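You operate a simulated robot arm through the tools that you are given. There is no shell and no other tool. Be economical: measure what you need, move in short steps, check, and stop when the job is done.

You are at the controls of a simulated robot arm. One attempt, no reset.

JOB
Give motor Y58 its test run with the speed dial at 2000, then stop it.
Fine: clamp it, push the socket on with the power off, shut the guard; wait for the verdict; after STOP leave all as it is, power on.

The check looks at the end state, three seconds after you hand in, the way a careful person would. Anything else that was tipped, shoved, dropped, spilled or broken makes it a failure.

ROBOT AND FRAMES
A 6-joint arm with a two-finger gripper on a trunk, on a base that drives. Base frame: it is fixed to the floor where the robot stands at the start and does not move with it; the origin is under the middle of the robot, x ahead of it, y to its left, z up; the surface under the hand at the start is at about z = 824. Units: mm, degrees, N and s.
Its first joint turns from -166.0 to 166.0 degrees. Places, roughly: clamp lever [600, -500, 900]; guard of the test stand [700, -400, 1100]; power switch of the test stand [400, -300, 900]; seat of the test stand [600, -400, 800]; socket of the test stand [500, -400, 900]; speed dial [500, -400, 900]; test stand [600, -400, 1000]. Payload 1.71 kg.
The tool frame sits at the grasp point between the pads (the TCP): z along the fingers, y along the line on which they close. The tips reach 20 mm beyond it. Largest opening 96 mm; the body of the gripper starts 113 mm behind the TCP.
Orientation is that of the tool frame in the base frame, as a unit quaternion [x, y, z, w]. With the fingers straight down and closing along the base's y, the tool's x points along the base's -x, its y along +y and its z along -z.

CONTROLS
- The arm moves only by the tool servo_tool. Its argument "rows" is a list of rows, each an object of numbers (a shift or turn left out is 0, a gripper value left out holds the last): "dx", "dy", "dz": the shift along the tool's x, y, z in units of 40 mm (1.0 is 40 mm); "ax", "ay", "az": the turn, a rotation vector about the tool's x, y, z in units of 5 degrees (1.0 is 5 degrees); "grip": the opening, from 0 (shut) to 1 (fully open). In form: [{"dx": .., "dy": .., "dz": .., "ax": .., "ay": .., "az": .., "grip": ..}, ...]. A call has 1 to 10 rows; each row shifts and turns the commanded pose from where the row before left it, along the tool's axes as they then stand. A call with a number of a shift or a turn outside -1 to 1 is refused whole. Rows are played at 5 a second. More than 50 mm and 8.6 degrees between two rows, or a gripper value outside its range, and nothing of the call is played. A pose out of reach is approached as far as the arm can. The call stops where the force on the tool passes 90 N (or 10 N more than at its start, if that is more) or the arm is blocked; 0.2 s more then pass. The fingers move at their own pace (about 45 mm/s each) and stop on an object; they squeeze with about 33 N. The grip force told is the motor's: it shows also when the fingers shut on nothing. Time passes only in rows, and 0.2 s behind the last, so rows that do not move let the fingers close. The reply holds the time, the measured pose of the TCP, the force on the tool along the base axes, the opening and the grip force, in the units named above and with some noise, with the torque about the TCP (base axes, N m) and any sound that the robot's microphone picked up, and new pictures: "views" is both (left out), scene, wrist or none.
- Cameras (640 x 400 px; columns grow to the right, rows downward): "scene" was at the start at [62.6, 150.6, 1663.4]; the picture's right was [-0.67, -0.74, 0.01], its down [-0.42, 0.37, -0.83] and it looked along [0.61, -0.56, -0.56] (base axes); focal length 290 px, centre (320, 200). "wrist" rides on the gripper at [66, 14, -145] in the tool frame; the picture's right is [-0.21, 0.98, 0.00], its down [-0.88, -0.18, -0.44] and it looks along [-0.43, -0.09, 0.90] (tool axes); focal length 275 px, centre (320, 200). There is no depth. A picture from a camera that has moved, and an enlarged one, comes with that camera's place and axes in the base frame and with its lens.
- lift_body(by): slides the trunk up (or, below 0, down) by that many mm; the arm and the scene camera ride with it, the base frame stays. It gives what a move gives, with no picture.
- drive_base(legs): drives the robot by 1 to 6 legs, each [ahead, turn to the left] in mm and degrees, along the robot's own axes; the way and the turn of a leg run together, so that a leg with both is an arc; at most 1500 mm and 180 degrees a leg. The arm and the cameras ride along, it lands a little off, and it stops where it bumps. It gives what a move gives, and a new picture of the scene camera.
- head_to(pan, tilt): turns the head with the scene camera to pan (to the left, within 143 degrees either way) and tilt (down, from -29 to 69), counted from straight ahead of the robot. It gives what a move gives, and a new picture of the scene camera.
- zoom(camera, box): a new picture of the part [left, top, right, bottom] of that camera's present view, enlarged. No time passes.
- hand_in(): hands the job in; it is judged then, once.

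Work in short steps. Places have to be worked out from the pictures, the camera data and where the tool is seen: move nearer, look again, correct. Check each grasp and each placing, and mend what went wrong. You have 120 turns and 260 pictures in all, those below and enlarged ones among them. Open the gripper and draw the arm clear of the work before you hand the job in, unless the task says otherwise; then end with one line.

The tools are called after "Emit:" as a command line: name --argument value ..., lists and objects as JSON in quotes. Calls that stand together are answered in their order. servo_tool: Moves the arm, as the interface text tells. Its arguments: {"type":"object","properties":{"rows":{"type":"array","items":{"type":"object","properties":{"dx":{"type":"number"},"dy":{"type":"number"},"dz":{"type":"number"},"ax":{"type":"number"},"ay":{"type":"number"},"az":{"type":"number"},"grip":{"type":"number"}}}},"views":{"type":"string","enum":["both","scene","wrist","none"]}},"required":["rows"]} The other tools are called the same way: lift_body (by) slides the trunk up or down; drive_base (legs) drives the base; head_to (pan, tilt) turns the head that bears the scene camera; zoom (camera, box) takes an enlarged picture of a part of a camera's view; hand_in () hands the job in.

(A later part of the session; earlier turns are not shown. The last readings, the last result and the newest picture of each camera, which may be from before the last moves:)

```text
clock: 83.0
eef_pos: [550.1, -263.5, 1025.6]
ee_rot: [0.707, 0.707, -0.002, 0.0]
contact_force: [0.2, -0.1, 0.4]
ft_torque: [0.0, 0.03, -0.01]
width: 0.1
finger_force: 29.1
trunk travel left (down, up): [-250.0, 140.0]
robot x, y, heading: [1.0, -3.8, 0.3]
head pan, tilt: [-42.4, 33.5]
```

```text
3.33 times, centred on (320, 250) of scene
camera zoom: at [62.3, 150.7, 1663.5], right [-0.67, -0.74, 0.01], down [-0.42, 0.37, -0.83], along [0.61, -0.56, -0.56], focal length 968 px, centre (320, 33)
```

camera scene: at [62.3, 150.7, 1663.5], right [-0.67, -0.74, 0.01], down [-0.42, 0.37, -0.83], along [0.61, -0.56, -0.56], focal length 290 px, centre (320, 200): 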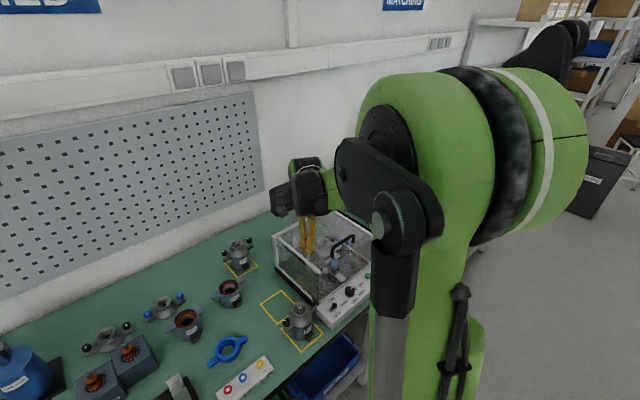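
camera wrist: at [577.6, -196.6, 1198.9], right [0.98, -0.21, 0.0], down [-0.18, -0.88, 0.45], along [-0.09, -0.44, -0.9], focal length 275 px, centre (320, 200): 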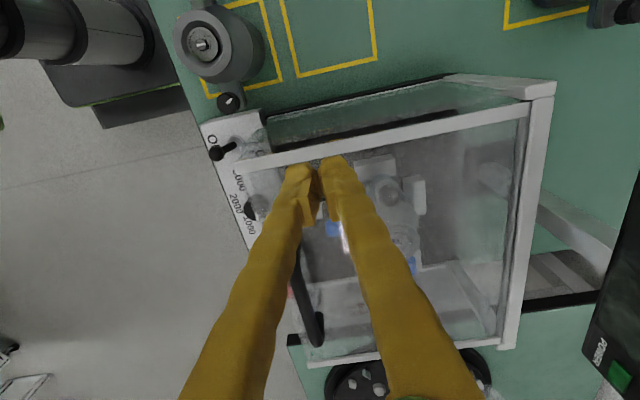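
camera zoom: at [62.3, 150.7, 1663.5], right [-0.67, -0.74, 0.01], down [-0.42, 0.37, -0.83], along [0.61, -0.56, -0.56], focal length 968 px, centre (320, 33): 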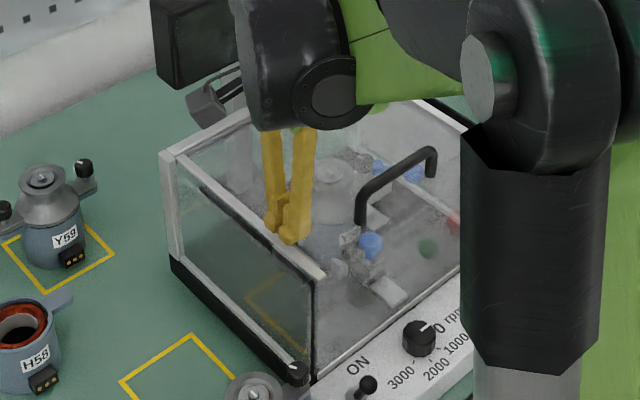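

Guard looks shut. One more small press to confirm it rests on its stop.

Emit:
servo_tool --rows '[{"dz": 0.12}, {"dz": 0.12}, {"dy": 0}]' --views "none"

```text
clock: 83.8
eef_pos: [550.1, -262.1, 1017.0]
ee_rot: [0.707, 0.707, -0.001, -0.001]
contact_force: [-0.2, 0.7, -0.5]
ft_torque: [-0.02, -0.02, -0.02]
width: 0.2
finger_force: 29.7
trunk travel left (down, up): [-250.0, 140.0]
robot x, y, heading: [-1.5, -2.0, 0.1]
head pan, tilt: [-42.4, 33.5]
```

Emit:
servo_tool --rows '[{"dz": 0.15}, {"dz": 0.15}, {"dy": 0}]'

Emit:
zoom --camera "scene" --box '[260, 200, 360, 310]'

```text
clock: 84.5
eef_pos: [535.5, -263.4, 1015.0]
ee_rot: [0.707, 0.707, 0.005, 0.007]
contact_force: [-0.2, 0.6, 0.2]
ft_torque: [-0.03, -0.09, -0.02]
width: 0.1
finger_force: 29.5
trunk travel left (down, up): [-250.0, 140.0]
robot x, y, heading: [0.6, 0.9, 0.3]
head pan, tilt: [-42.4, 33.5]
stopped in row 3: the force on the tool passed its limit at 95 N (the readings are from after the stop); the commanded pose is now the measured one
camera scene: at [60.3, 151.4, 1662.9], right [-0.67, -0.74, 0.01], down [-0.42, 0.37, -0.83], along [0.61, -0.56, -0.56], focal length 290 px, centre (320, 200)
camera wrist: at [548.8, -196.1, 1159.7], right [0.98, -0.21, 0.02], down [-0.19, -0.88, 0.44], along [-0.08, -0.44, -0.9], focal length 275 px, centre (320, 200)
```

scene: 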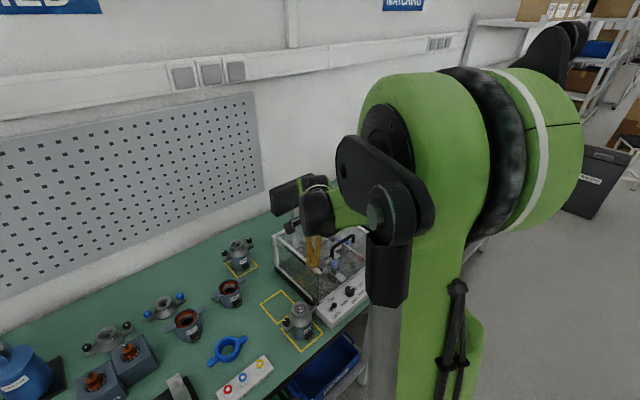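
wrist: 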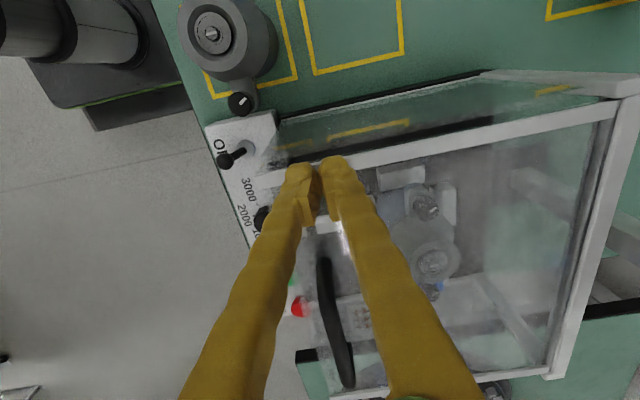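

```text
3.64 times, centred on (310, 255) of scene
camera zoom: at [60.3, 151.4, 1662.9], right [-0.67, -0.74, 0.01], down [-0.42, 0.37, -0.83], along [0.61, -0.56, -0.56], focal length 1056 px, centre (356, 0)
```

zoom: 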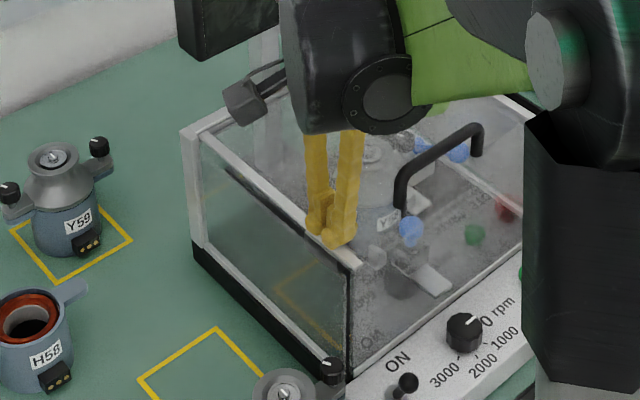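

Guard is fully shut (firm contact on the frame). I rise, back off, and turn the tool for the panel: yaw back to 0.

Emit:
servo_tool --rows '[{"dz": -1}, {"dz": -1}, {"dz": -1}, {"dz": -0.5, "dy": -0.8}, {"dy": -1}, {"dy": -0.9}, {"az": -1}, {"az": -1}, {"az": -1}, {"az": -1}]' --views "scene"

Emit:
servo_tool --rows '[{"az": -1}, {"az": -1}, {"az": -1}, {"az": -1}, {"az": -1}, {"az": -1}, {"az": -1}, {"az": -1}, {"az": -1}, {"az": -1}]' --views "none"

Emit:
servo_tool --rows '[{"az": -1}, {"az": -1}, {"az": -1}, {"az": -1}, {"ay": -1}, {"ay": -1}, {"ay": -1}, {"ay": -1}, {"ay": -1}]'

```text
clock: 86.7
eef_pos: [428.5, -263.2, 1152.8]
ee_rot: [0.574, 0.819, 0.003, 0.007]
contact_force: [-0.3, -0.2, -1.2]
ft_torque: [-0.03, -0.02, 0.0]
width: 0.0
finger_force: 29.4
trunk travel left (down, up): [-250.0, 140.0]
robot x, y, heading: [-0.4, 1.5, 0.2]
head pan, tilt: [-42.4, 33.5]
camera scene: at [62.1, 150.9, 1663.4], right [-0.67, -0.74, 0.01], down [-0.42, 0.37, -0.83], along [0.61, -0.56, -0.56], focal length 290 px, centre (320, 200)
```

scene: 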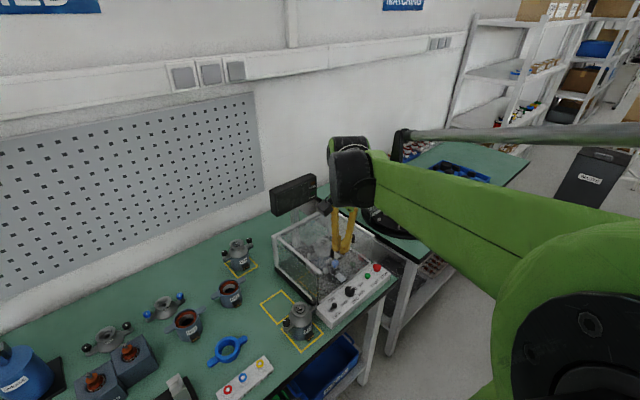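

```text
clock: 88.9
eef_pos: [428.4, -263.6, 1152.5]
ee_rot: [0.173, 0.985, 0.0, 0.008]
contact_force: [-0.3, 0.7, -0.7]
ft_torque: [-0.02, 0.03, 0.01]
width: 0.0
finger_force: 29.0
trunk travel left (down, up): [-250.0, 140.0]
robot x, y, heading: [3.6, -0.8, 0.2]
head pan, tilt: [-42.4, 33.5]
```

```text
clock: 90.9
eef_pos: [428.6, -263.6, 1153.2]
ee_rot: [-0.001, 0.975, 0.0, 0.224]
contact_force: [-0.1, -0.8, -1.1]
ft_torque: [0.02, -0.01, 0.02]
width: 0.0
finger_force: 29.2
trunk travel left (down, up): [-250.0, 140.0]
robot x, y, heading: [-4.1, -0.5, 0.4]
head pan, tilt: [-42.4, 33.5]
camera scene: at [62.2, 150.6, 1663.5], right [-0.67, -0.74, 0.01], down [-0.42, 0.37, -0.83], along [0.61, -0.56, -0.56], focal length 290 px, centre (320, 200)
camera wrist: at [307.8, -248.4, 1254.3], right [0.19, 0.98, 0.09], down [0.59, -0.18, 0.78], along [0.78, -0.09, -0.61], focal length 275 px, centre (320, 200)
```

scene: 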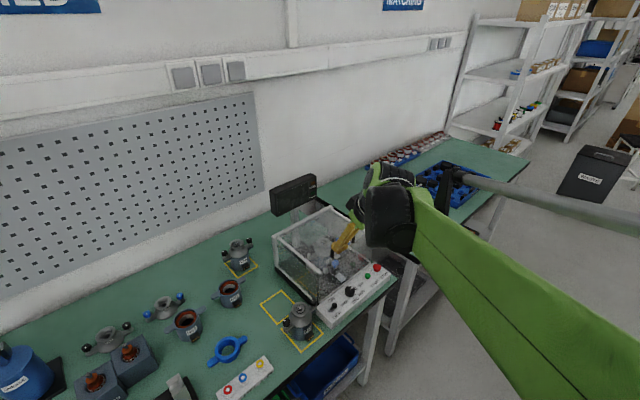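
wrist: 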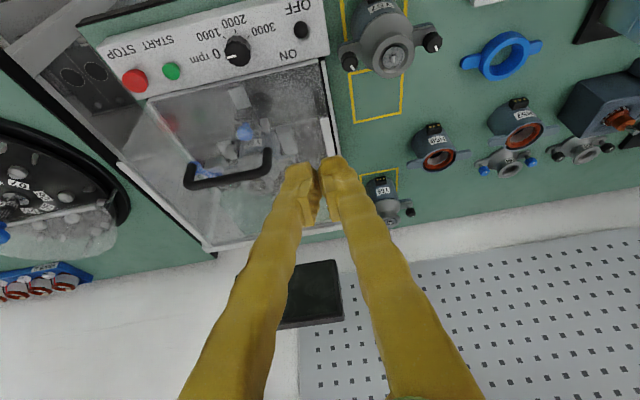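

Guard is closed and everything else is undisturbed. I zoom in on the panel to locate the switch and read the dial's ticks.

Emit:
zoom --camera "scene" --box '[310, 250, 400, 330]'

Emit:
zoom --camera "wrist" --box '[90, 0, 340, 110]'

```text
5.00 times, centred on (355, 290) of scene
camera zoom: at [62.2, 150.6, 1663.5], right [-0.67, -0.74, 0.01], down [-0.42, 0.37, -0.83], along [0.61, -0.56, -0.56], focal length 1452 px, centre (145, -250)
```

zoom: 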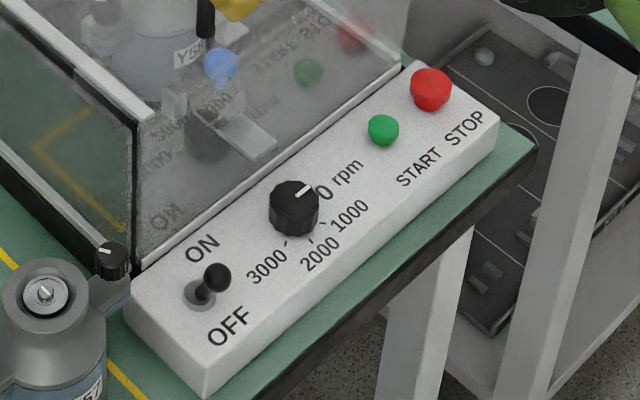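

```text
2.56 times, centred on (215, 55) of wrist
camera zoom: at [307.8, -248.4, 1254.3], right [0.19, 0.98, 0.09], down [0.59, -0.18, 0.78], along [0.78, -0.09, -0.61], focal length 705 px, centre (589, 571)
```

zoom: 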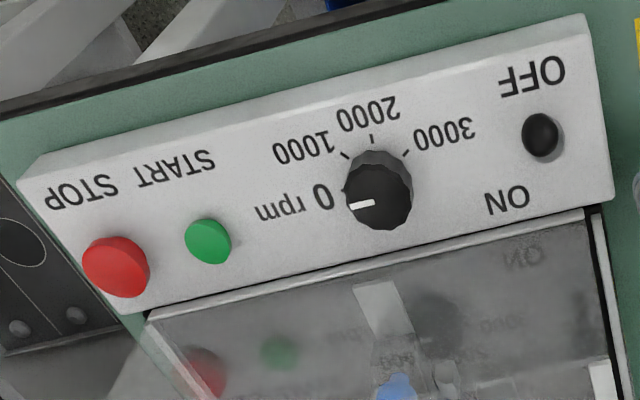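

The dial runs 0 → -y, 2000 → -x, i.e. a 90° clockwise turn; the toggle tip is at ≈(441, -262, 880), leaning to OFF. I go down in front of the toggle.

Emit:
servo_tool --rows '[{"dx": 0.55, "dz": 0.806}, {"dx": 0.55, "dz": 0.806}, {"dx": 0.55, "dz": 0.806}, {"dx": 0.55, "dz": 0.806}, {"dx": 0.55, "dz": 0.806}, {"dx": 0.315, "dz": 0.79, "dy": 0.03}, {"dx": 0.16, "dz": 0.4}]'

Emit:
zoom --camera "wrist" --box '[220, 60, 420, 240]'

Emit:
zoom --camera "scene" --box '[300, 260, 390, 340]'

```text
clock: 92.5
eef_pos: [402.7, -262.0, 908.6]
ee_rot: [0.0, 0.974, -0.001, 0.225]
contact_force: [0.4, -0.5, -0.4]
ft_torque: [-0.01, -0.01, 0.0]
width: 0.0
finger_force: 29.9
trunk travel left (down, up): [-250.0, 140.0]
robot x, y, heading: [-2.2, 1.9, 0.1]
head pan, tilt: [-42.4, 33.5]
camera scene: at [62.5, 150.6, 1663.4], right [-0.67, -0.74, 0.01], down [-0.42, 0.37, -0.83], along [0.61, -0.56, -0.56], focal length 290 px, centre (320, 200)
camera wrist: at [282.3, -247.1, 1010.0], right [0.19, 0.98, 0.09], down [0.59, -0.18, 0.78], along [0.78, -0.09, -0.62], focal length 275 px, centre (320, 200)
```

scene: 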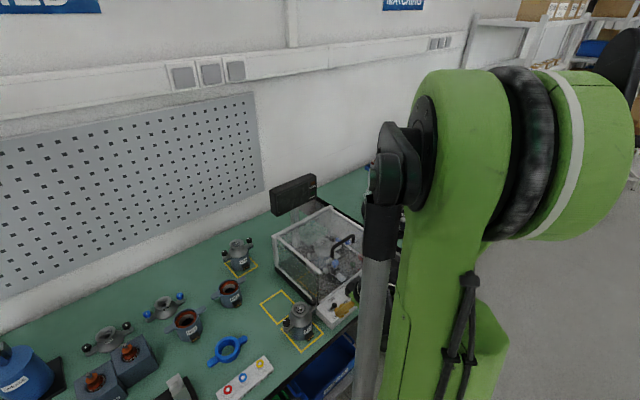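
wrist: 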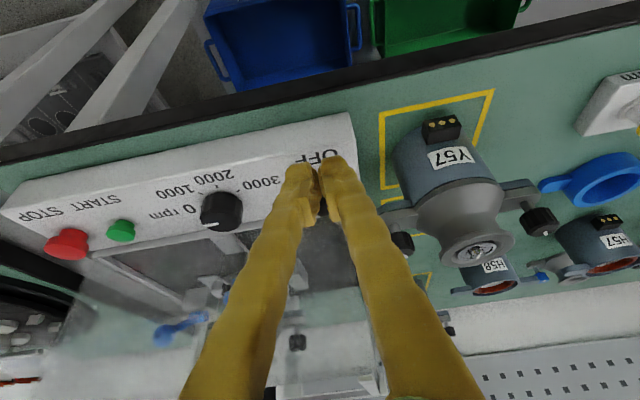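

```text
2.22 times, centred on (320, 150) of wrist
camera zoom: at [282.3, -247.1, 1010.0], right [0.19, 0.98, 0.09], down [0.59, -0.18, 0.78], along [0.78, -0.09, -0.62], focal length 612 px, centre (320, 311)
```

zoom: 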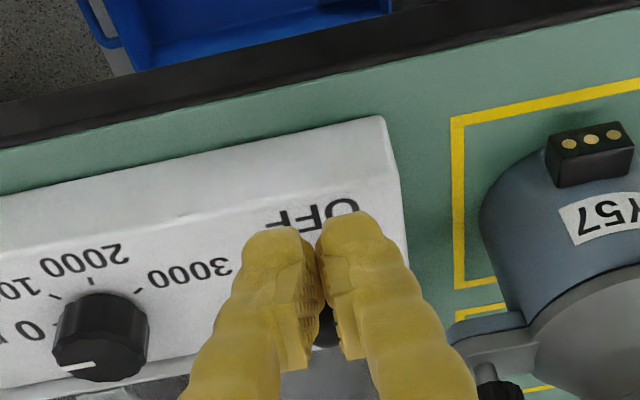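

```text
5.00 times, centred on (345, 300) of scene
camera zoom: at [62.5, 150.6, 1663.4], right [-0.67, -0.74, 0.01], down [-0.42, 0.37, -0.83], along [0.61, -0.56, -0.56], focal length 1452 px, centre (195, -300)
```

zoom: 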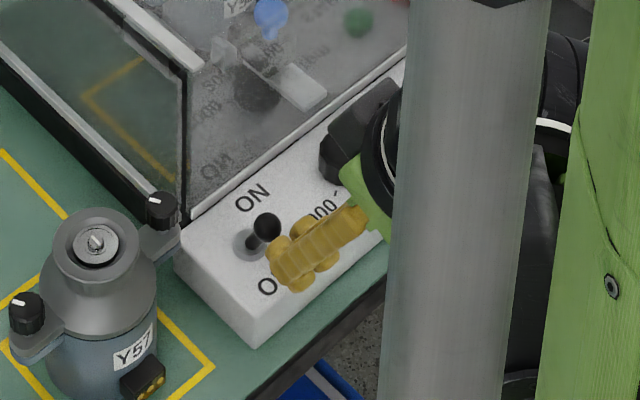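

The toggle is right ahead of the tips. I lower 16 mm and push in +x.

Emit:
servo_tool --rows '[{"dx": 0.175, "dz": 0.36}, {"dx": -0.3, "dz": 0.146}, {"dx": -0.3, "dz": 0.146}, {"dx": 0}]'

Emit:
zoom --camera "scene" --box '[300, 260, 390, 340]'

```text
clock: 93.5
eef_pos: [430.3, -262.1, 891.8]
ee_rot: [-0.002, 0.975, -0.001, 0.223]
contact_force: [-0.4, -0.5, 0.2]
ft_torque: [0.0, 0.02, -0.01]
width: 0.0
finger_force: 29.7
trunk travel left (down, up): [-250.0, 140.0]
robot x, y, heading: [-1.8, -0.7, 0.2]
head pan, tilt: [-42.4, 33.5]
camera scene: at [62.4, 150.8, 1663.4], right [-0.67, -0.74, 0.01], down [-0.42, 0.37, -0.83], along [0.61, -0.56, -0.56], focal length 290 px, centre (320, 200)
camera wrist: at [309.0, -247.2, 993.8], right [0.19, 0.98, 0.09], down [0.59, -0.18, 0.78], along [0.78, -0.09, -0.62], focal length 275 px, centre (320, 200)
```

scene: 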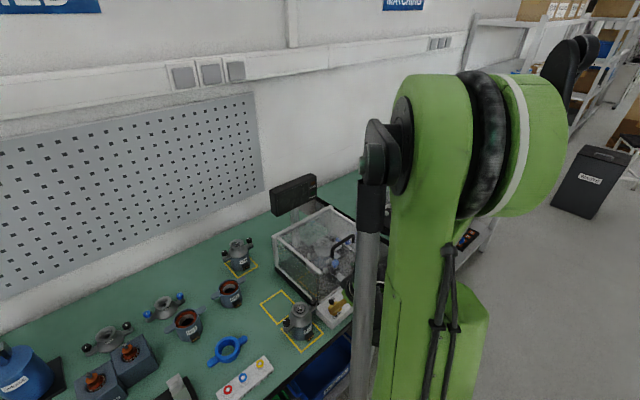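
wrist: 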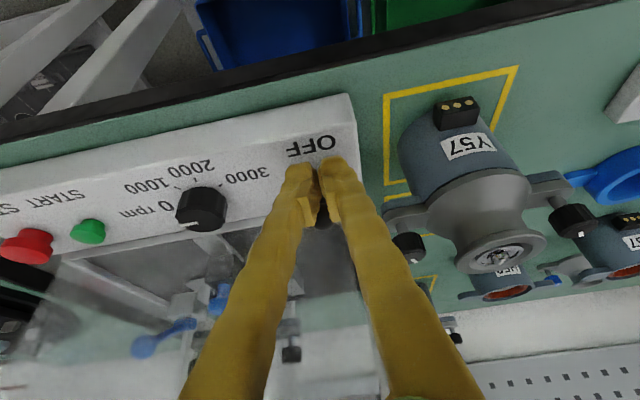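

```text
5.00 times, centred on (345, 300) of scene
camera zoom: at [62.4, 150.8, 1663.4], right [-0.67, -0.74, 0.01], down [-0.42, 0.37, -0.83], along [0.61, -0.56, -0.56], focal length 1452 px, centre (195, -300)
```

zoom: 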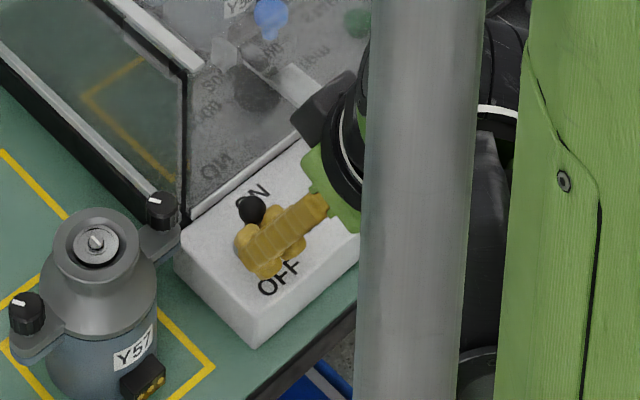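

The toggle is swinging over. I push another 18 mm.

Emit:
servo_tool --rows '[{"dx": -0.22, "dz": 0.107}, {"dx": -0.22, "dz": 0.107}, {"dx": 0}, {"dx": 0.45, "dz": -0.22}, {"dx": 0.45, "dz": -0.22}, {"dx": -0.4, "dz": -0.8}]'

Emit:
zoom --camera "scene" --box '[300, 260, 390, 340]'

Emit:
zoom --camera "scene" --box '[260, 165, 340, 225]'

```text
clock: 94.9
eef_pos: [408.5, -263.8, 929.8]
ee_rot: [0.001, 0.974, -0.001, 0.225]
contact_force: [-1.1, -0.2, -0.1]
ft_torque: [0.01, -0.03, 0.04]
width: 0.1
finger_force: 29.5
trunk travel left (down, up): [-250.0, 140.0]
robot x, y, heading: [1.3, -1.5, 0.2]
head pan, tilt: [-42.4, 33.5]
camera scene: at [58.7, 150.1, 1663.7], right [-0.67, -0.74, 0.01], down [-0.42, 0.37, -0.83], along [0.61, -0.56, -0.56], focal length 290 px, centre (320, 200)
camera wrist: at [287.4, -249.4, 1029.9], right [0.19, 0.98, 0.09], down [0.59, -0.18, 0.78], along [0.78, -0.09, -0.61], focal length 275 px, centre (320, 200)
```

scene: 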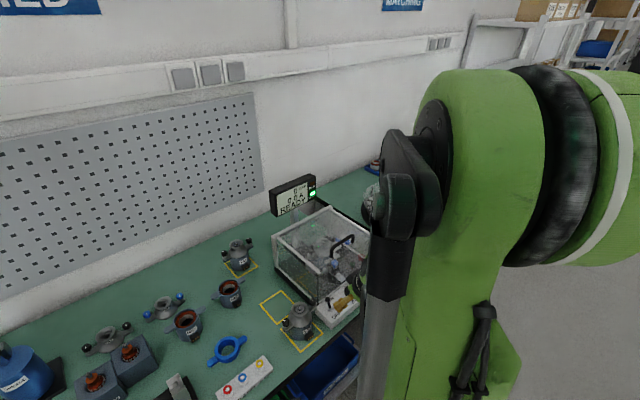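
wrist: 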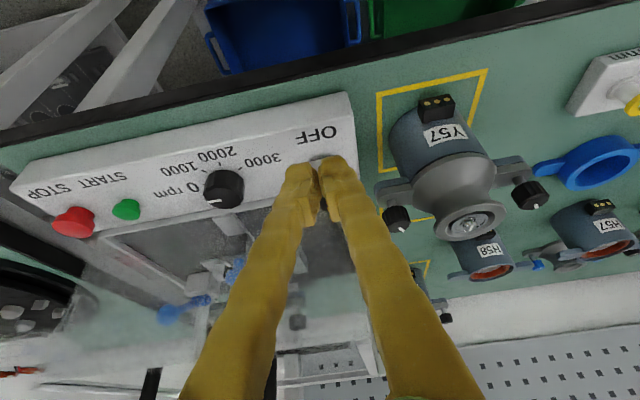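

```text
5.00 times, centred on (345, 300) of scene
camera zoom: at [58.7, 150.1, 1663.7], right [-0.67, -0.74, 0.01], down [-0.42, 0.37, -0.83], along [0.61, -0.56, -0.56], focal length 1452 px, centre (195, -300)
```

zoom: 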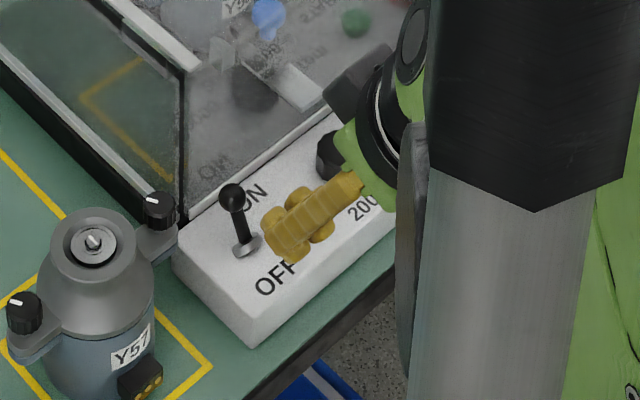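

```text
6.67 times, centred on (300, 195) of scene
camera zoom: at [58.7, 150.1, 1663.7], right [-0.67, -0.74, 0.01], down [-0.42, 0.37, -0.83], along [0.61, -0.56, -0.56], focal length 1935 px, centre (453, 233)
```

zoom: 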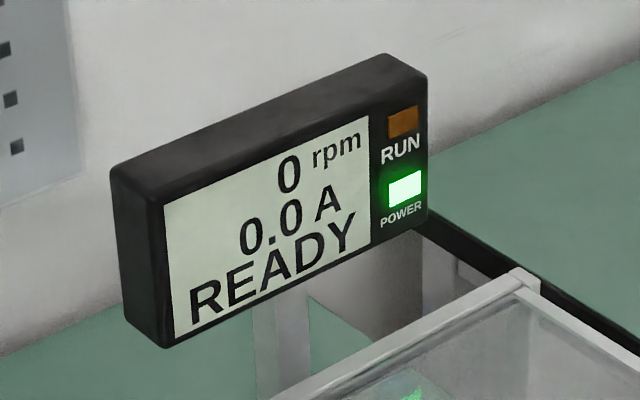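

Power is ON and the display reads READY — all interlocks good. Now the dial at ≈(455, -351, 870): I move above it and turn the hand -45° so I can rotate +90° with it.

Emit:
servo_tool --rows '[{"dx": -0.2, "dz": -0.4}, {"dx": -0.43, "dy": -0.73, "dz": 0.03}, {"dx": -0.43, "dy": -0.73, "dz": 0.04}, {"dx": -0.37, "dy": -0.73, "dz": 0.05}, {"ax": -0.437, "az": -0.9}, {"ax": -0.437, "az": -0.9}, {"ax": -0.437, "az": -0.9}, {"ax": -0.437, "az": -0.9}, {"ax": -0.437, "az": -0.9}]' --views "none"

Emit:
servo_tool --rows '[{"ax": -0.437, "az": -0.9, "grip": 0.62}, {"ax": -0.437, "az": -0.9}, {"ax": -0.437, "az": -0.9}, {"ax": -0.437, "az": -0.9}, {"dx": 0}, {"dx": 0}]'

Emit:
zoom --camera "wrist" --box '[220, 60, 440, 240]'

```text
clock: 96.9
eef_pos: [456.6, -350.0, 964.0]
ee_rot: [-0.212, 0.951, 0.048, 0.219]
contact_force: [0.1, 0.3, 0.2]
ft_torque: [-0.03, 0.0, 0.02]
width: 0.2
finger_force: 29.8
trunk travel left (down, up): [-250.0, 140.0]
robot x, y, heading: [2.0, -0.0, 0.1]
head pan, tilt: [-42.4, 33.5]
```

```text
clock: 98.3
eef_pos: [455.7, -351.3, 964.4]
ee_rot: [-0.373, 0.9, 0.085, 0.206]
contact_force: [-13.6, -7.3, -1.3]
ft_torque: [-0.02, 0.13, -0.63]
width: 57.6
finger_force: 0.0
trunk travel left (down, up): [-250.0, 140.0]
robot x, y, heading: [-3.7, -1.4, -0.1]
head pan, tilt: [-42.4, 33.5]
camera scene: at [61.1, 150.1, 1663.5], right [-0.67, -0.74, 0.01], down [-0.42, 0.37, -0.83], along [0.61, -0.56, -0.56], focal length 290 px, centre (320, 200)
camera wrist: at [360.5, -426.9, 1065.5], right [-0.56, 0.82, 0.09], down [0.55, 0.29, 0.78], along [0.62, 0.49, -0.62], focal length 275 px, centre (320, 200)
```

scene: 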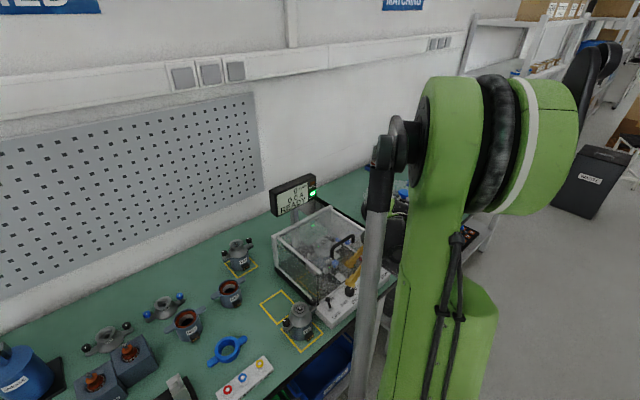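
wrist: 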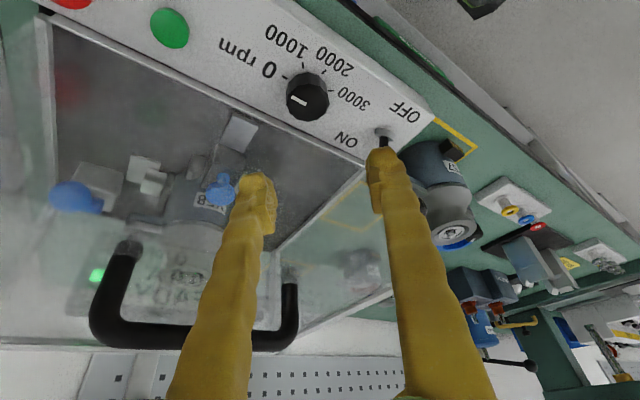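

```text
2.22 times, centred on (330, 150) of wrist
camera zoom: at [360.5, -426.9, 1065.5], right [-0.56, 0.82, 0.09], down [0.55, 0.29, 0.78], along [0.62, 0.49, -0.62], focal length 612 px, centre (298, 311)
```

zoom: 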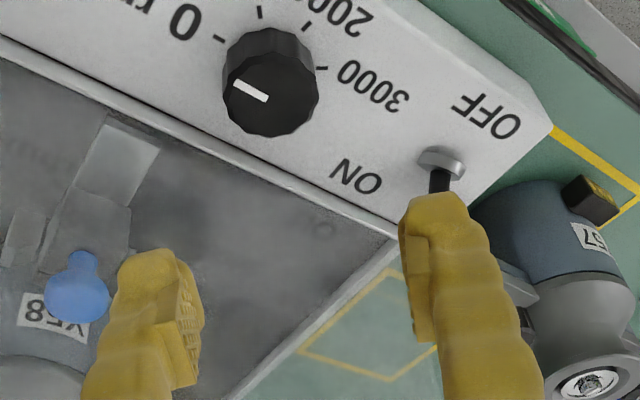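

The opened finger touched the guard's front glass, so I narrow the opening and work within ±30° of straight. I rotate back 15° and look.

Emit:
servo_tool --rows '[{"grip": 0.46}, {"dx": 0}, {"ax": 0.437, "az": 0.9}, {"ax": 0.437, "az": 0.9}, {"ax": 0.437, "az": 0.9}, {"dx": 0}]' --views "wrist"

Emit:
zoom --camera "wrist" --box '[220, 60, 440, 240]'

Emit:
zoom --camera "scene" --box '[260, 165, 380, 320]'

```text
clock: 99.7
eef_pos: [456.0, -351.0, 964.7]
ee_rot: [-0.252, 0.942, 0.057, 0.216]
contact_force: [0.8, 0.6, 0.6]
ft_torque: [0.0, -0.01, 0.03]
width: 44.1
finger_force: 0.0
trunk travel left (down, up): [-250.0, 140.0]
robot x, y, heading: [1.2, 2.5, 0.4]
head pan, tilt: [-42.4, 33.5]
camera wrist: at [344.8, -398.1, 1066.0], right [-0.33, 0.94, 0.09], down [0.61, 0.14, 0.78], along [0.72, 0.31, -0.62], focal length 275 px, centre (320, 200)
```

wrist: 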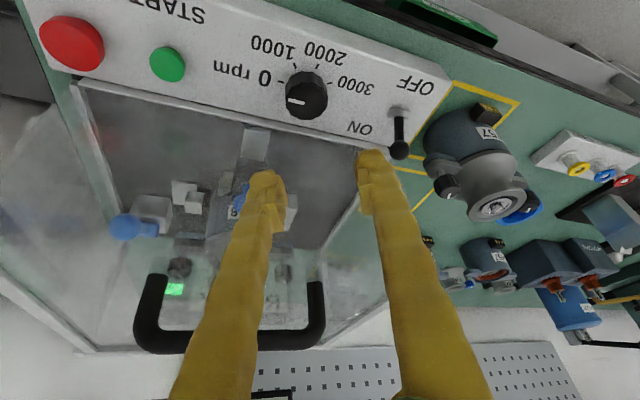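

```text
2.22 times, centred on (330, 150) of wrist
camera zoom: at [344.8, -398.1, 1066.0], right [-0.33, 0.94, 0.09], down [0.61, 0.14, 0.78], along [0.72, 0.31, -0.62], focal length 612 px, centre (298, 311)
```

zoom: 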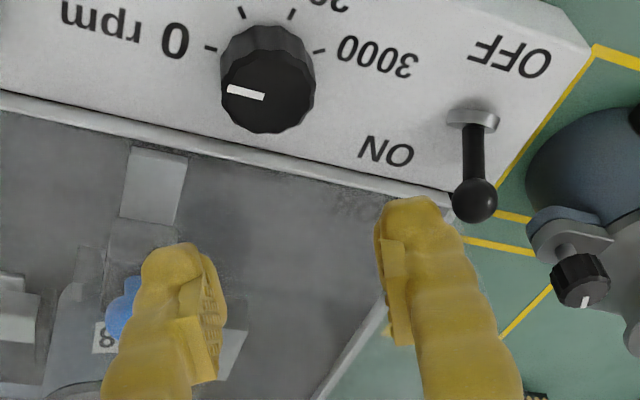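

```text
2.58 times, centred on (320, 242) of scene
camera zoom: at [62.1, 150.9, 1663.4], right [-0.67, -0.74, 0.01], down [-0.42, 0.37, -0.83], along [0.61, -0.56, -0.56], focal length 749 px, centre (320, 90)
```

zoom: 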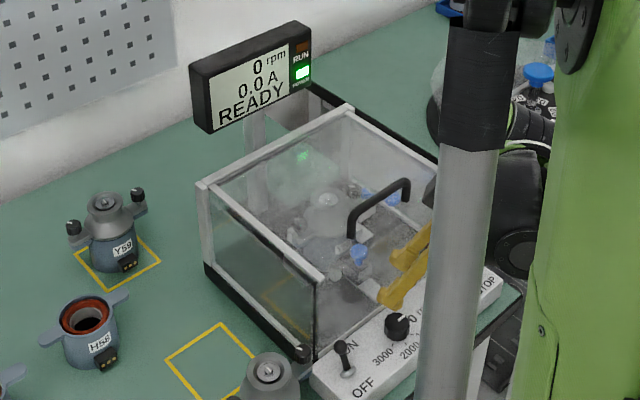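

Dial centre ≈(454, -352.5). I lower towards it, checking the straddle at z≈890.

Emit:
servo_tool --rows '[{"dx": 0.33, "dz": 0.626}, {"dx": 0.33, "dz": 0.626}, {"dx": 0.2, "dz": 0.4}, {"dx": 0}]' --views "wrist"

Emit:
zoom --camera "wrist" --box '[220, 80, 420, 240]'

Emit:
zoom --camera "scene" --box '[310, 250, 390, 330]'

```text
clock: 100.7
eef_pos: [453.4, -352.6, 890.8]
ee_rot: [-0.253, 0.942, 0.056, 0.215]
contact_force: [0.1, -0.1, 0.4]
ft_torque: [-0.02, -0.01, 0.02]
width: 44.0
finger_force: 0.1
trunk travel left (down, up): [-250.0, 140.0]
robot x, y, heading: [-1.4, 3.1, 0.1]
head pan, tilt: [-42.4, 33.5]
camera wrist: at [343.3, -400.6, 991.8], right [-0.33, 0.94, 0.09], down [0.61, 0.14, 0.78], along [0.72, 0.31, -0.62], focal length 275 px, centre (320, 200)
```

wrist: 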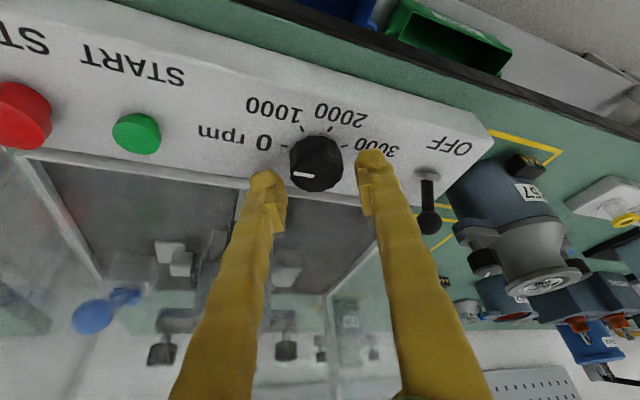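

```text
2.50 times, centred on (320, 160) of wrist
camera zoom: at [343.3, -400.6, 991.8], right [-0.33, 0.94, 0.09], down [0.61, 0.14, 0.78], along [0.72, 0.31, -0.62], focal length 688 px, centre (320, 300)
```

zoom: 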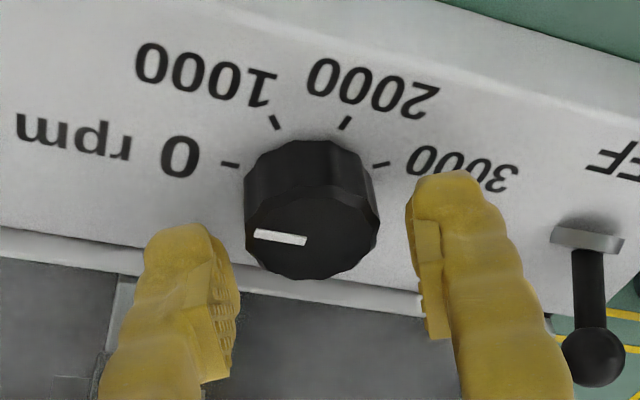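

```text
5.00 times, centred on (350, 290) of scene
camera zoom: at [62.3, 150.5, 1663.5], right [-0.67, -0.74, 0.01], down [-0.42, 0.37, -0.83], along [0.61, -0.56, -0.56], focal length 1452 px, centre (170, -250)
```

zoom: 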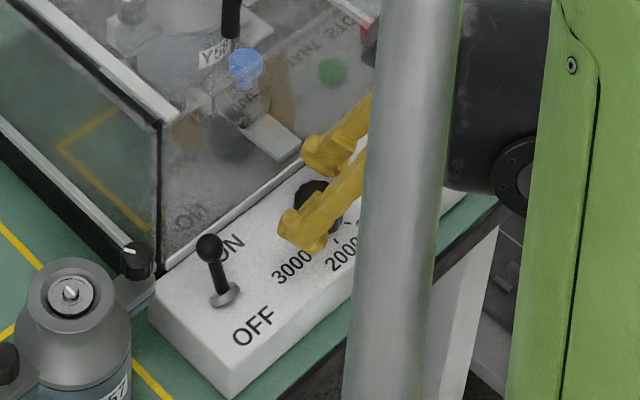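

Straddled well. I lower the last 10 mm and close on the dial.

Emit:
servo_tool --rows '[{"dx": 0.065, "dy": -0.014, "dz": 0.246}, {"grip": 0.2}, {"grip": 0.2}, {"grip": 0.2}]' --views "wrist"

Emit:
zoom --camera "wrist" --box '[220, 80, 420, 240]'

```text
clock: 101.7
eef_pos: [456.0, -351.6, 880.7]
ee_rot: [-0.253, 0.941, 0.057, 0.216]
contact_force: [1.4, -0.2, -0.4]
ft_torque: [0.02, -0.04, 0.04]
width: 31.3
finger_force: 35.2
trunk travel left (down, up): [-250.0, 140.0]
robot x, y, heading: [-0.7, -2.5, 0.3]
head pan, tilt: [-42.4, 33.5]
camera wrist: at [345.3, -400.0, 981.8], right [-0.33, 0.94, 0.09], down [0.61, 0.14, 0.78], along [0.72, 0.31, -0.62], focal length 275 px, centre (320, 200)
```

wrist: 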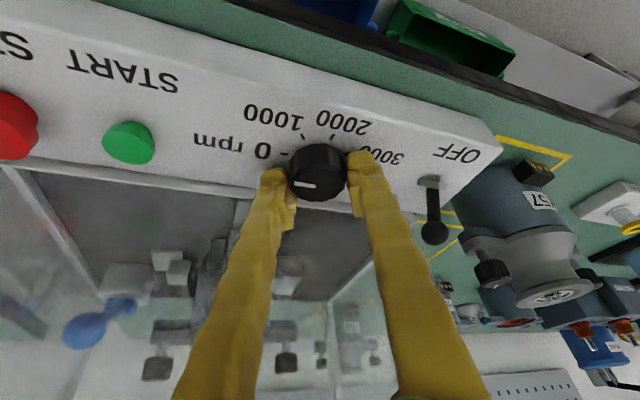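

```text
2.50 times, centred on (320, 160) of wrist
camera zoom: at [345.3, -400.0, 981.8], right [-0.33, 0.94, 0.09], down [0.61, 0.14, 0.78], along [0.72, 0.31, -0.62], focal length 688 px, centre (320, 300)
```

zoom: 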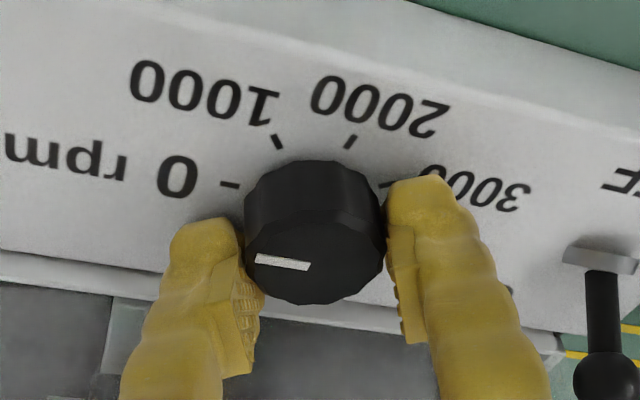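

Gripped at 31 mm. I turn clockwise (seen from above) 50°, then check.

Emit:
servo_tool --rows '[{"ax": 0.437, "az": 0.9}, {"ax": 0.437, "az": 0.9}, {"ax": 0.437, "az": 0.9}, {"ax": 0.437, "az": 0.9}, {"ax": 0.437, "az": 0.9}, {"ax": 0.437, "az": 0.9}, {"ax": 0.437, "az": 0.9}, {"ax": 0.437, "az": 0.9}, {"ax": 0.437, "az": 0.9}, {"ax": 0.437, "az": 0.9}]' --views "wrist"

Emit:
zoom --camera "wrist" --box '[220, 80, 420, 240]'

```text
clock: 103.9
eef_pos: [455.1, -352.9, 879.3]
ee_rot: [0.171, 0.96, -0.04, 0.219]
contact_force: [-2.4, -37.8, -8.9]
ft_torque: [-0.56, 0.2, 0.07]
width: 31.5
finger_force: 34.8
trunk travel left (down, up): [-250.0, 140.0]
robot x, y, heading: [-1.0, -2.7, -0.1]
head pan, tilt: [-42.4, 33.5]
camera wrist: at [347.3, -297.0, 980.5], right [0.51, 0.85, 0.09], down [0.5, -0.38, 0.78], along [0.7, -0.36, -0.62], focal length 275 px, centre (320, 200)
```

wrist: 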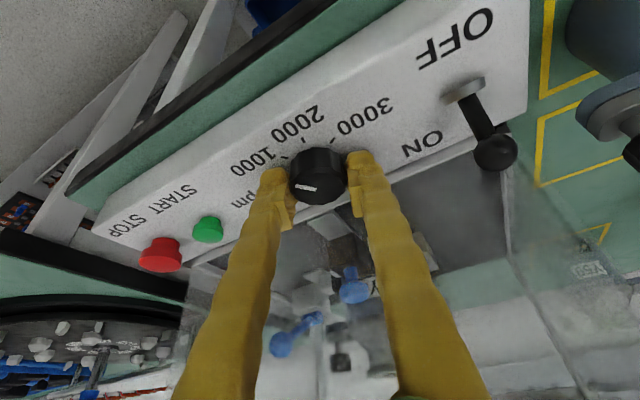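

```text
2.50 times, centred on (320, 160) of wrist
camera zoom: at [347.3, -297.0, 980.5], right [0.51, 0.85, 0.09], down [0.5, -0.38, 0.78], along [0.7, -0.36, -0.62], focal length 688 px, centre (320, 300)
```

zoom: 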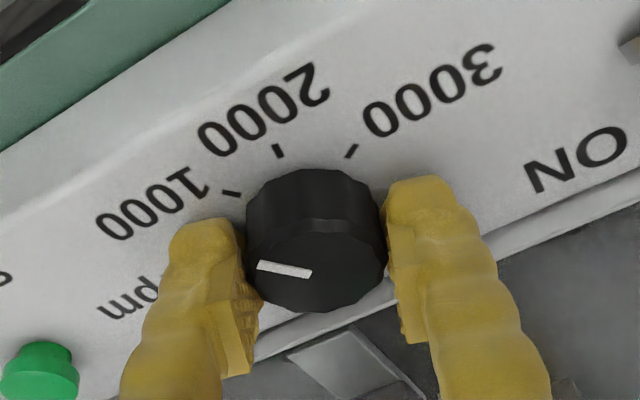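

The dial turned 50° with the hand. I release, swing back 40°, and re-grip for the remaining 40°.

Emit:
servo_tool --rows '[{"grip": 0.46}, {"grip": 0.46}, {"ax": -0.437, "az": -0.9}, {"ax": -0.437, "az": -0.9}, {"ax": -0.437, "az": -0.9}, {"ax": -0.437, "az": -0.9}, {"ax": -0.437, "az": -0.9}, {"ax": -0.437, "az": -0.9}, {"ax": -0.437, "az": -0.9}, {"ax": -0.437, "az": -0.9}]' --views "wrist"

Emit:
zoom --camera "wrist" --box '[220, 80, 420, 240]'

```text
clock: 106.1
eef_pos: [457.5, -350.4, 879.4]
ee_rot: [-0.17, 0.96, 0.038, 0.219]
contact_force: [-0.1, -0.1, -0.2]
ft_torque: [-0.02, -0.03, -0.02]
width: 44.4
finger_force: 0.0
trunk travel left (down, up): [-250.0, 140.0]
robot x, y, heading: [2.9, -1.1, 0.2]
head pan, tilt: [-42.4, 33.5]
camera wrist: at [338.7, -378.8, 980.9], right [-0.16, 0.98, 0.09], down [0.62, 0.03, 0.78], along [0.77, 0.18, -0.62], focal length 275 px, centre (320, 200)
```

wrist: 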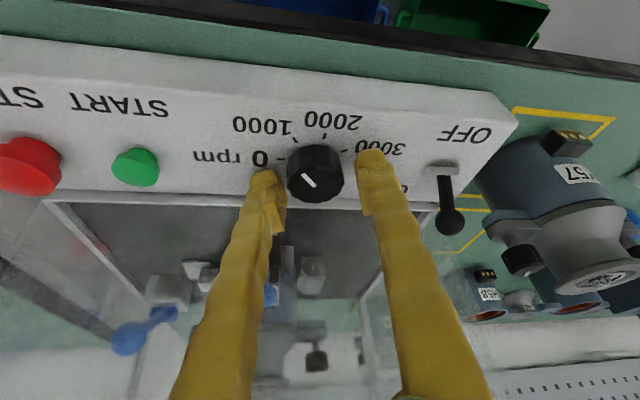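

```text
2.50 times, centred on (320, 160) of wrist
camera zoom: at [338.7, -378.8, 980.9], right [-0.16, 0.98, 0.09], down [0.62, 0.03, 0.78], along [0.77, 0.18, -0.62], focal length 688 px, centre (320, 300)
```

zoom: 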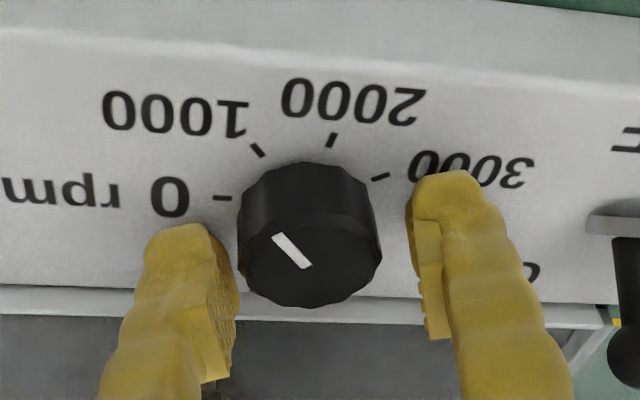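

Pointer stands near 1000. I re-centre slightly, grip, and turn 40° more.

Emit:
servo_tool --rows '[{"dy": -0.08}, {"grip": 0.2}, {"grip": 0.2}, {"grip": 0.2}]' --views "none"

Emit:
servo_tool --rows '[{"ax": 0.437, "az": 0.9}, {"ax": 0.437, "az": 0.9}, {"ax": 0.437, "az": 0.9}, {"ax": 0.437, "az": 0.9}, {"ax": 0.437, "az": 0.9}, {"ax": 0.437, "az": 0.9}, {"ax": 0.437, "az": 0.9}, {"ax": 0.437, "az": 0.9}, {"dx": 0}]' --views "wrist"

Emit:
zoom --camera "wrist" --box '[220, 80, 420, 240]'

```text
clock: 107.1
eef_pos: [457.3, -352.2, 878.9]
ee_rot: [-0.17, 0.96, 0.038, 0.221]
contact_force: [-9.5, 23.4, -12.7]
ft_torque: [0.33, 0.12, -0.11]
width: 30.8
finger_force: 34.8
trunk travel left (down, up): [-250.0, 140.0]
robot x, y, heading: [1.8, -0.6, 0.2]
head pan, tilt: [-42.4, 33.5]
```

```text
clock: 109.1
eef_pos: [458.1, -354.3, 880.3]
ee_rot: [0.169, 0.96, -0.04, 0.22]
contact_force: [-4.1, 9.4, -17.2]
ft_torque: [0.1, 0.06, -0.04]
width: 30.7
finger_force: 34.5
trunk travel left (down, up): [-250.0, 140.0]
robot x, y, heading: [2.9, 3.2, 0.3]
head pan, tilt: [-42.4, 33.5]
camera wrist: at [349.3, -297.9, 981.1], right [0.51, 0.86, 0.09], down [0.49, -0.37, 0.78], along [0.7, -0.36, -0.61], focal length 275 px, centre (320, 200)
```

wrist: 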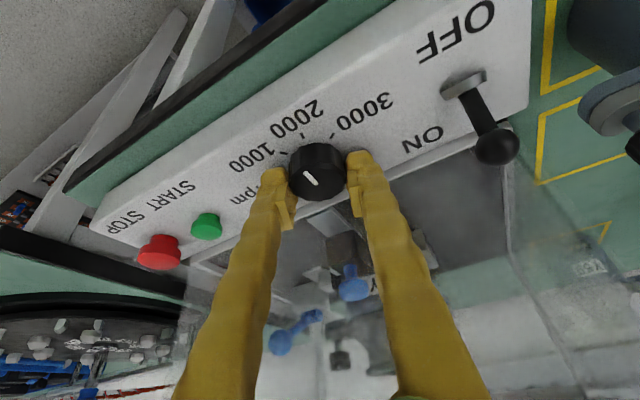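

```text
2.50 times, centred on (320, 160) of wrist
camera zoom: at [349.3, -297.9, 981.1], right [0.51, 0.86, 0.09], down [0.49, -0.37, 0.78], along [0.7, -0.36, -0.61], focal length 688 px, centre (320, 300)
```

zoom: 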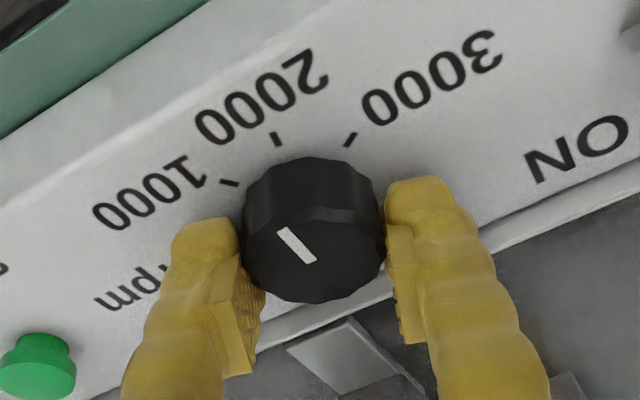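

The pointer now points along -x, i.e. at 2000. I release, rise and verify.

Emit:
servo_tool --rows '[{"grip": 0.46}, {"grip": 0.46}, {"dx": -0.2, "dz": -0.4}, {"dx": -0.437, "dz": -0.9}, {"dx": -0.437, "dz": -0.9}, {"dx": -0.437, "dz": -0.9}]'

Emit:
zoom --camera "wrist" --box '[220, 40, 420, 200]'

Emit:
zoom --camera "scene" --box '[310, 250, 390, 330]'

```text
clock: 110.5
eef_pos: [458.6, -352.4, 1017.6]
ee_rot: [0.17, 0.959, -0.041, 0.221]
contact_force: [-0.2, -0.3, 0.3]
ft_torque: [0.01, 0.02, 0.0]
width: 44.2
finger_force: 0.0
trunk travel left (down, up): [-250.0, 140.0]
robot x, y, heading: [-1.8, -1.0, 0.4]
head pan, tilt: [-42.4, 33.5]
camera scene: at [62.3, 150.6, 1663.5], right [-0.67, -0.74, 0.01], down [-0.42, 0.37, -0.83], along [0.61, -0.56, -0.56], focal length 290 px, centre (320, 200)
camera wrist: at [349.4, -296.8, 1119.1], right [0.51, 0.86, 0.09], down [0.5, -0.37, 0.78], along [0.7, -0.36, -0.61], focal length 275 px, centre (320, 200)
```

scene: 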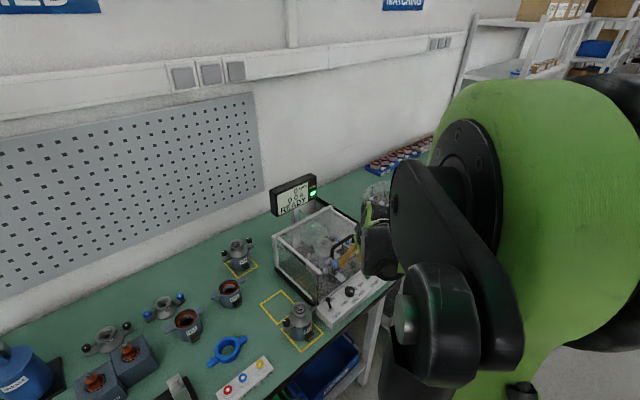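
wrist: 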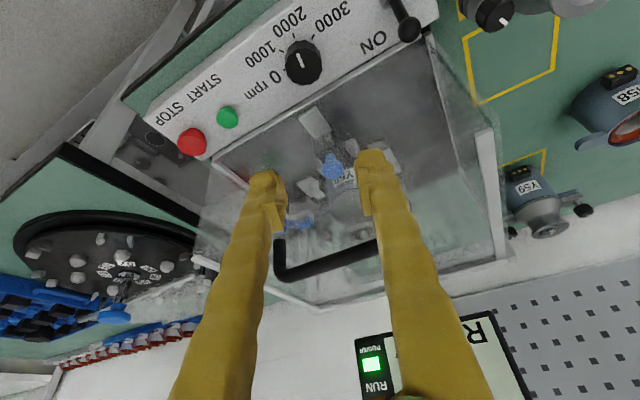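

```text
2.50 times, centred on (320, 120) of wrist
camera zoom: at [349.4, -296.8, 1119.1], right [0.51, 0.86, 0.09], down [0.5, -0.37, 0.78], along [0.7, -0.36, -0.61], focal length 688 px, centre (320, 400)
```

zoom: 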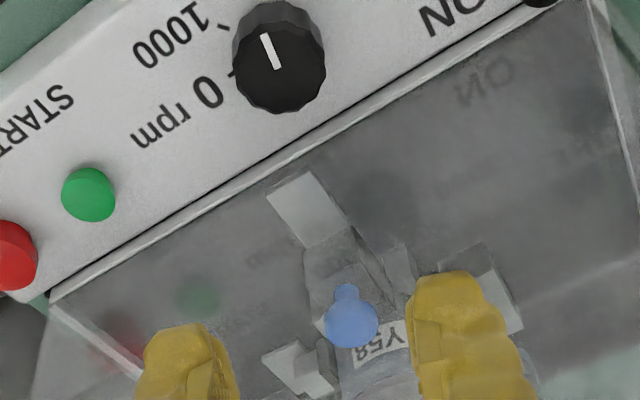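

```text
5.00 times, centred on (350, 290) of scene
camera zoom: at [62.3, 150.6, 1663.5], right [-0.67, -0.74, 0.01], down [-0.42, 0.37, -0.83], along [0.61, -0.56, -0.56], focal length 1452 px, centre (170, -250)
```

zoom: 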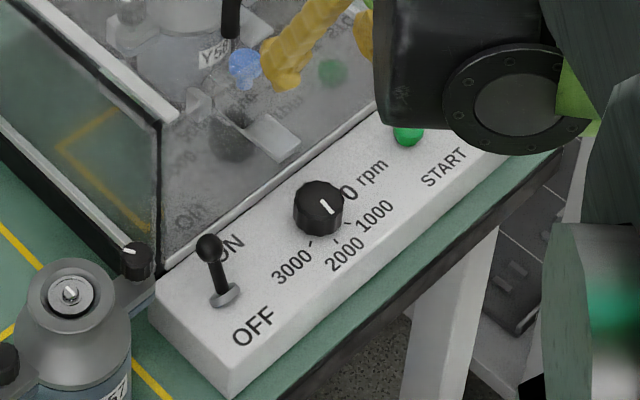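

I want the pointer exactly on the 2000 tick, whose spacing looks like 50° per 1000. I zoom in tightly on the dial.

Emit:
zoom --camera "scene" --box '[335, 275, 370, 305]'

Emit:
zoom --camera "wrist" --box '[250, 0, 360, 100]'

```text
13.33 times, centred on (352, 290) of scene
camera zoom: at [62.3, 150.6, 1663.5], right [-0.67, -0.74, 0.01], down [-0.42, 0.37, -0.83], along [0.61, -0.56, -0.56], focal length 3871 px, centre (-113, -1000)
```

zoom: 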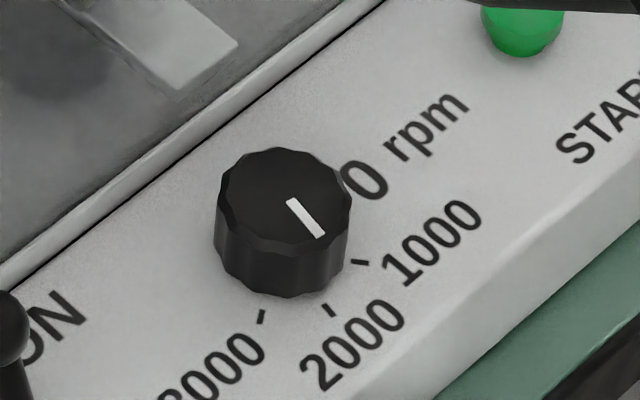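

```text
4.00 times, centred on (305, 50) of wrist
camera zoom: at [349.4, -296.8, 1119.1], right [0.51, 0.86, 0.09], down [0.5, -0.37, 0.78], along [0.7, -0.36, -0.61], focal length 1101 px, centre (380, 800)
```

zoom: 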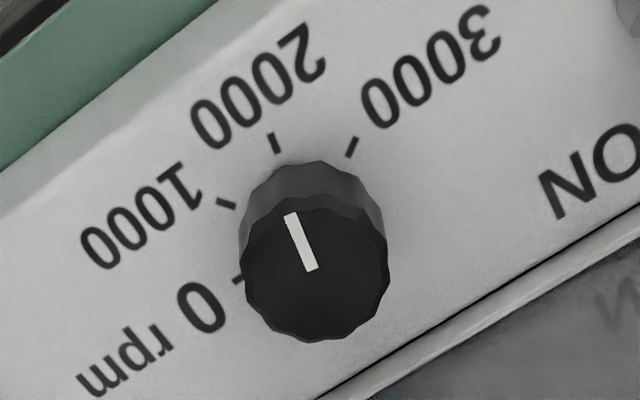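

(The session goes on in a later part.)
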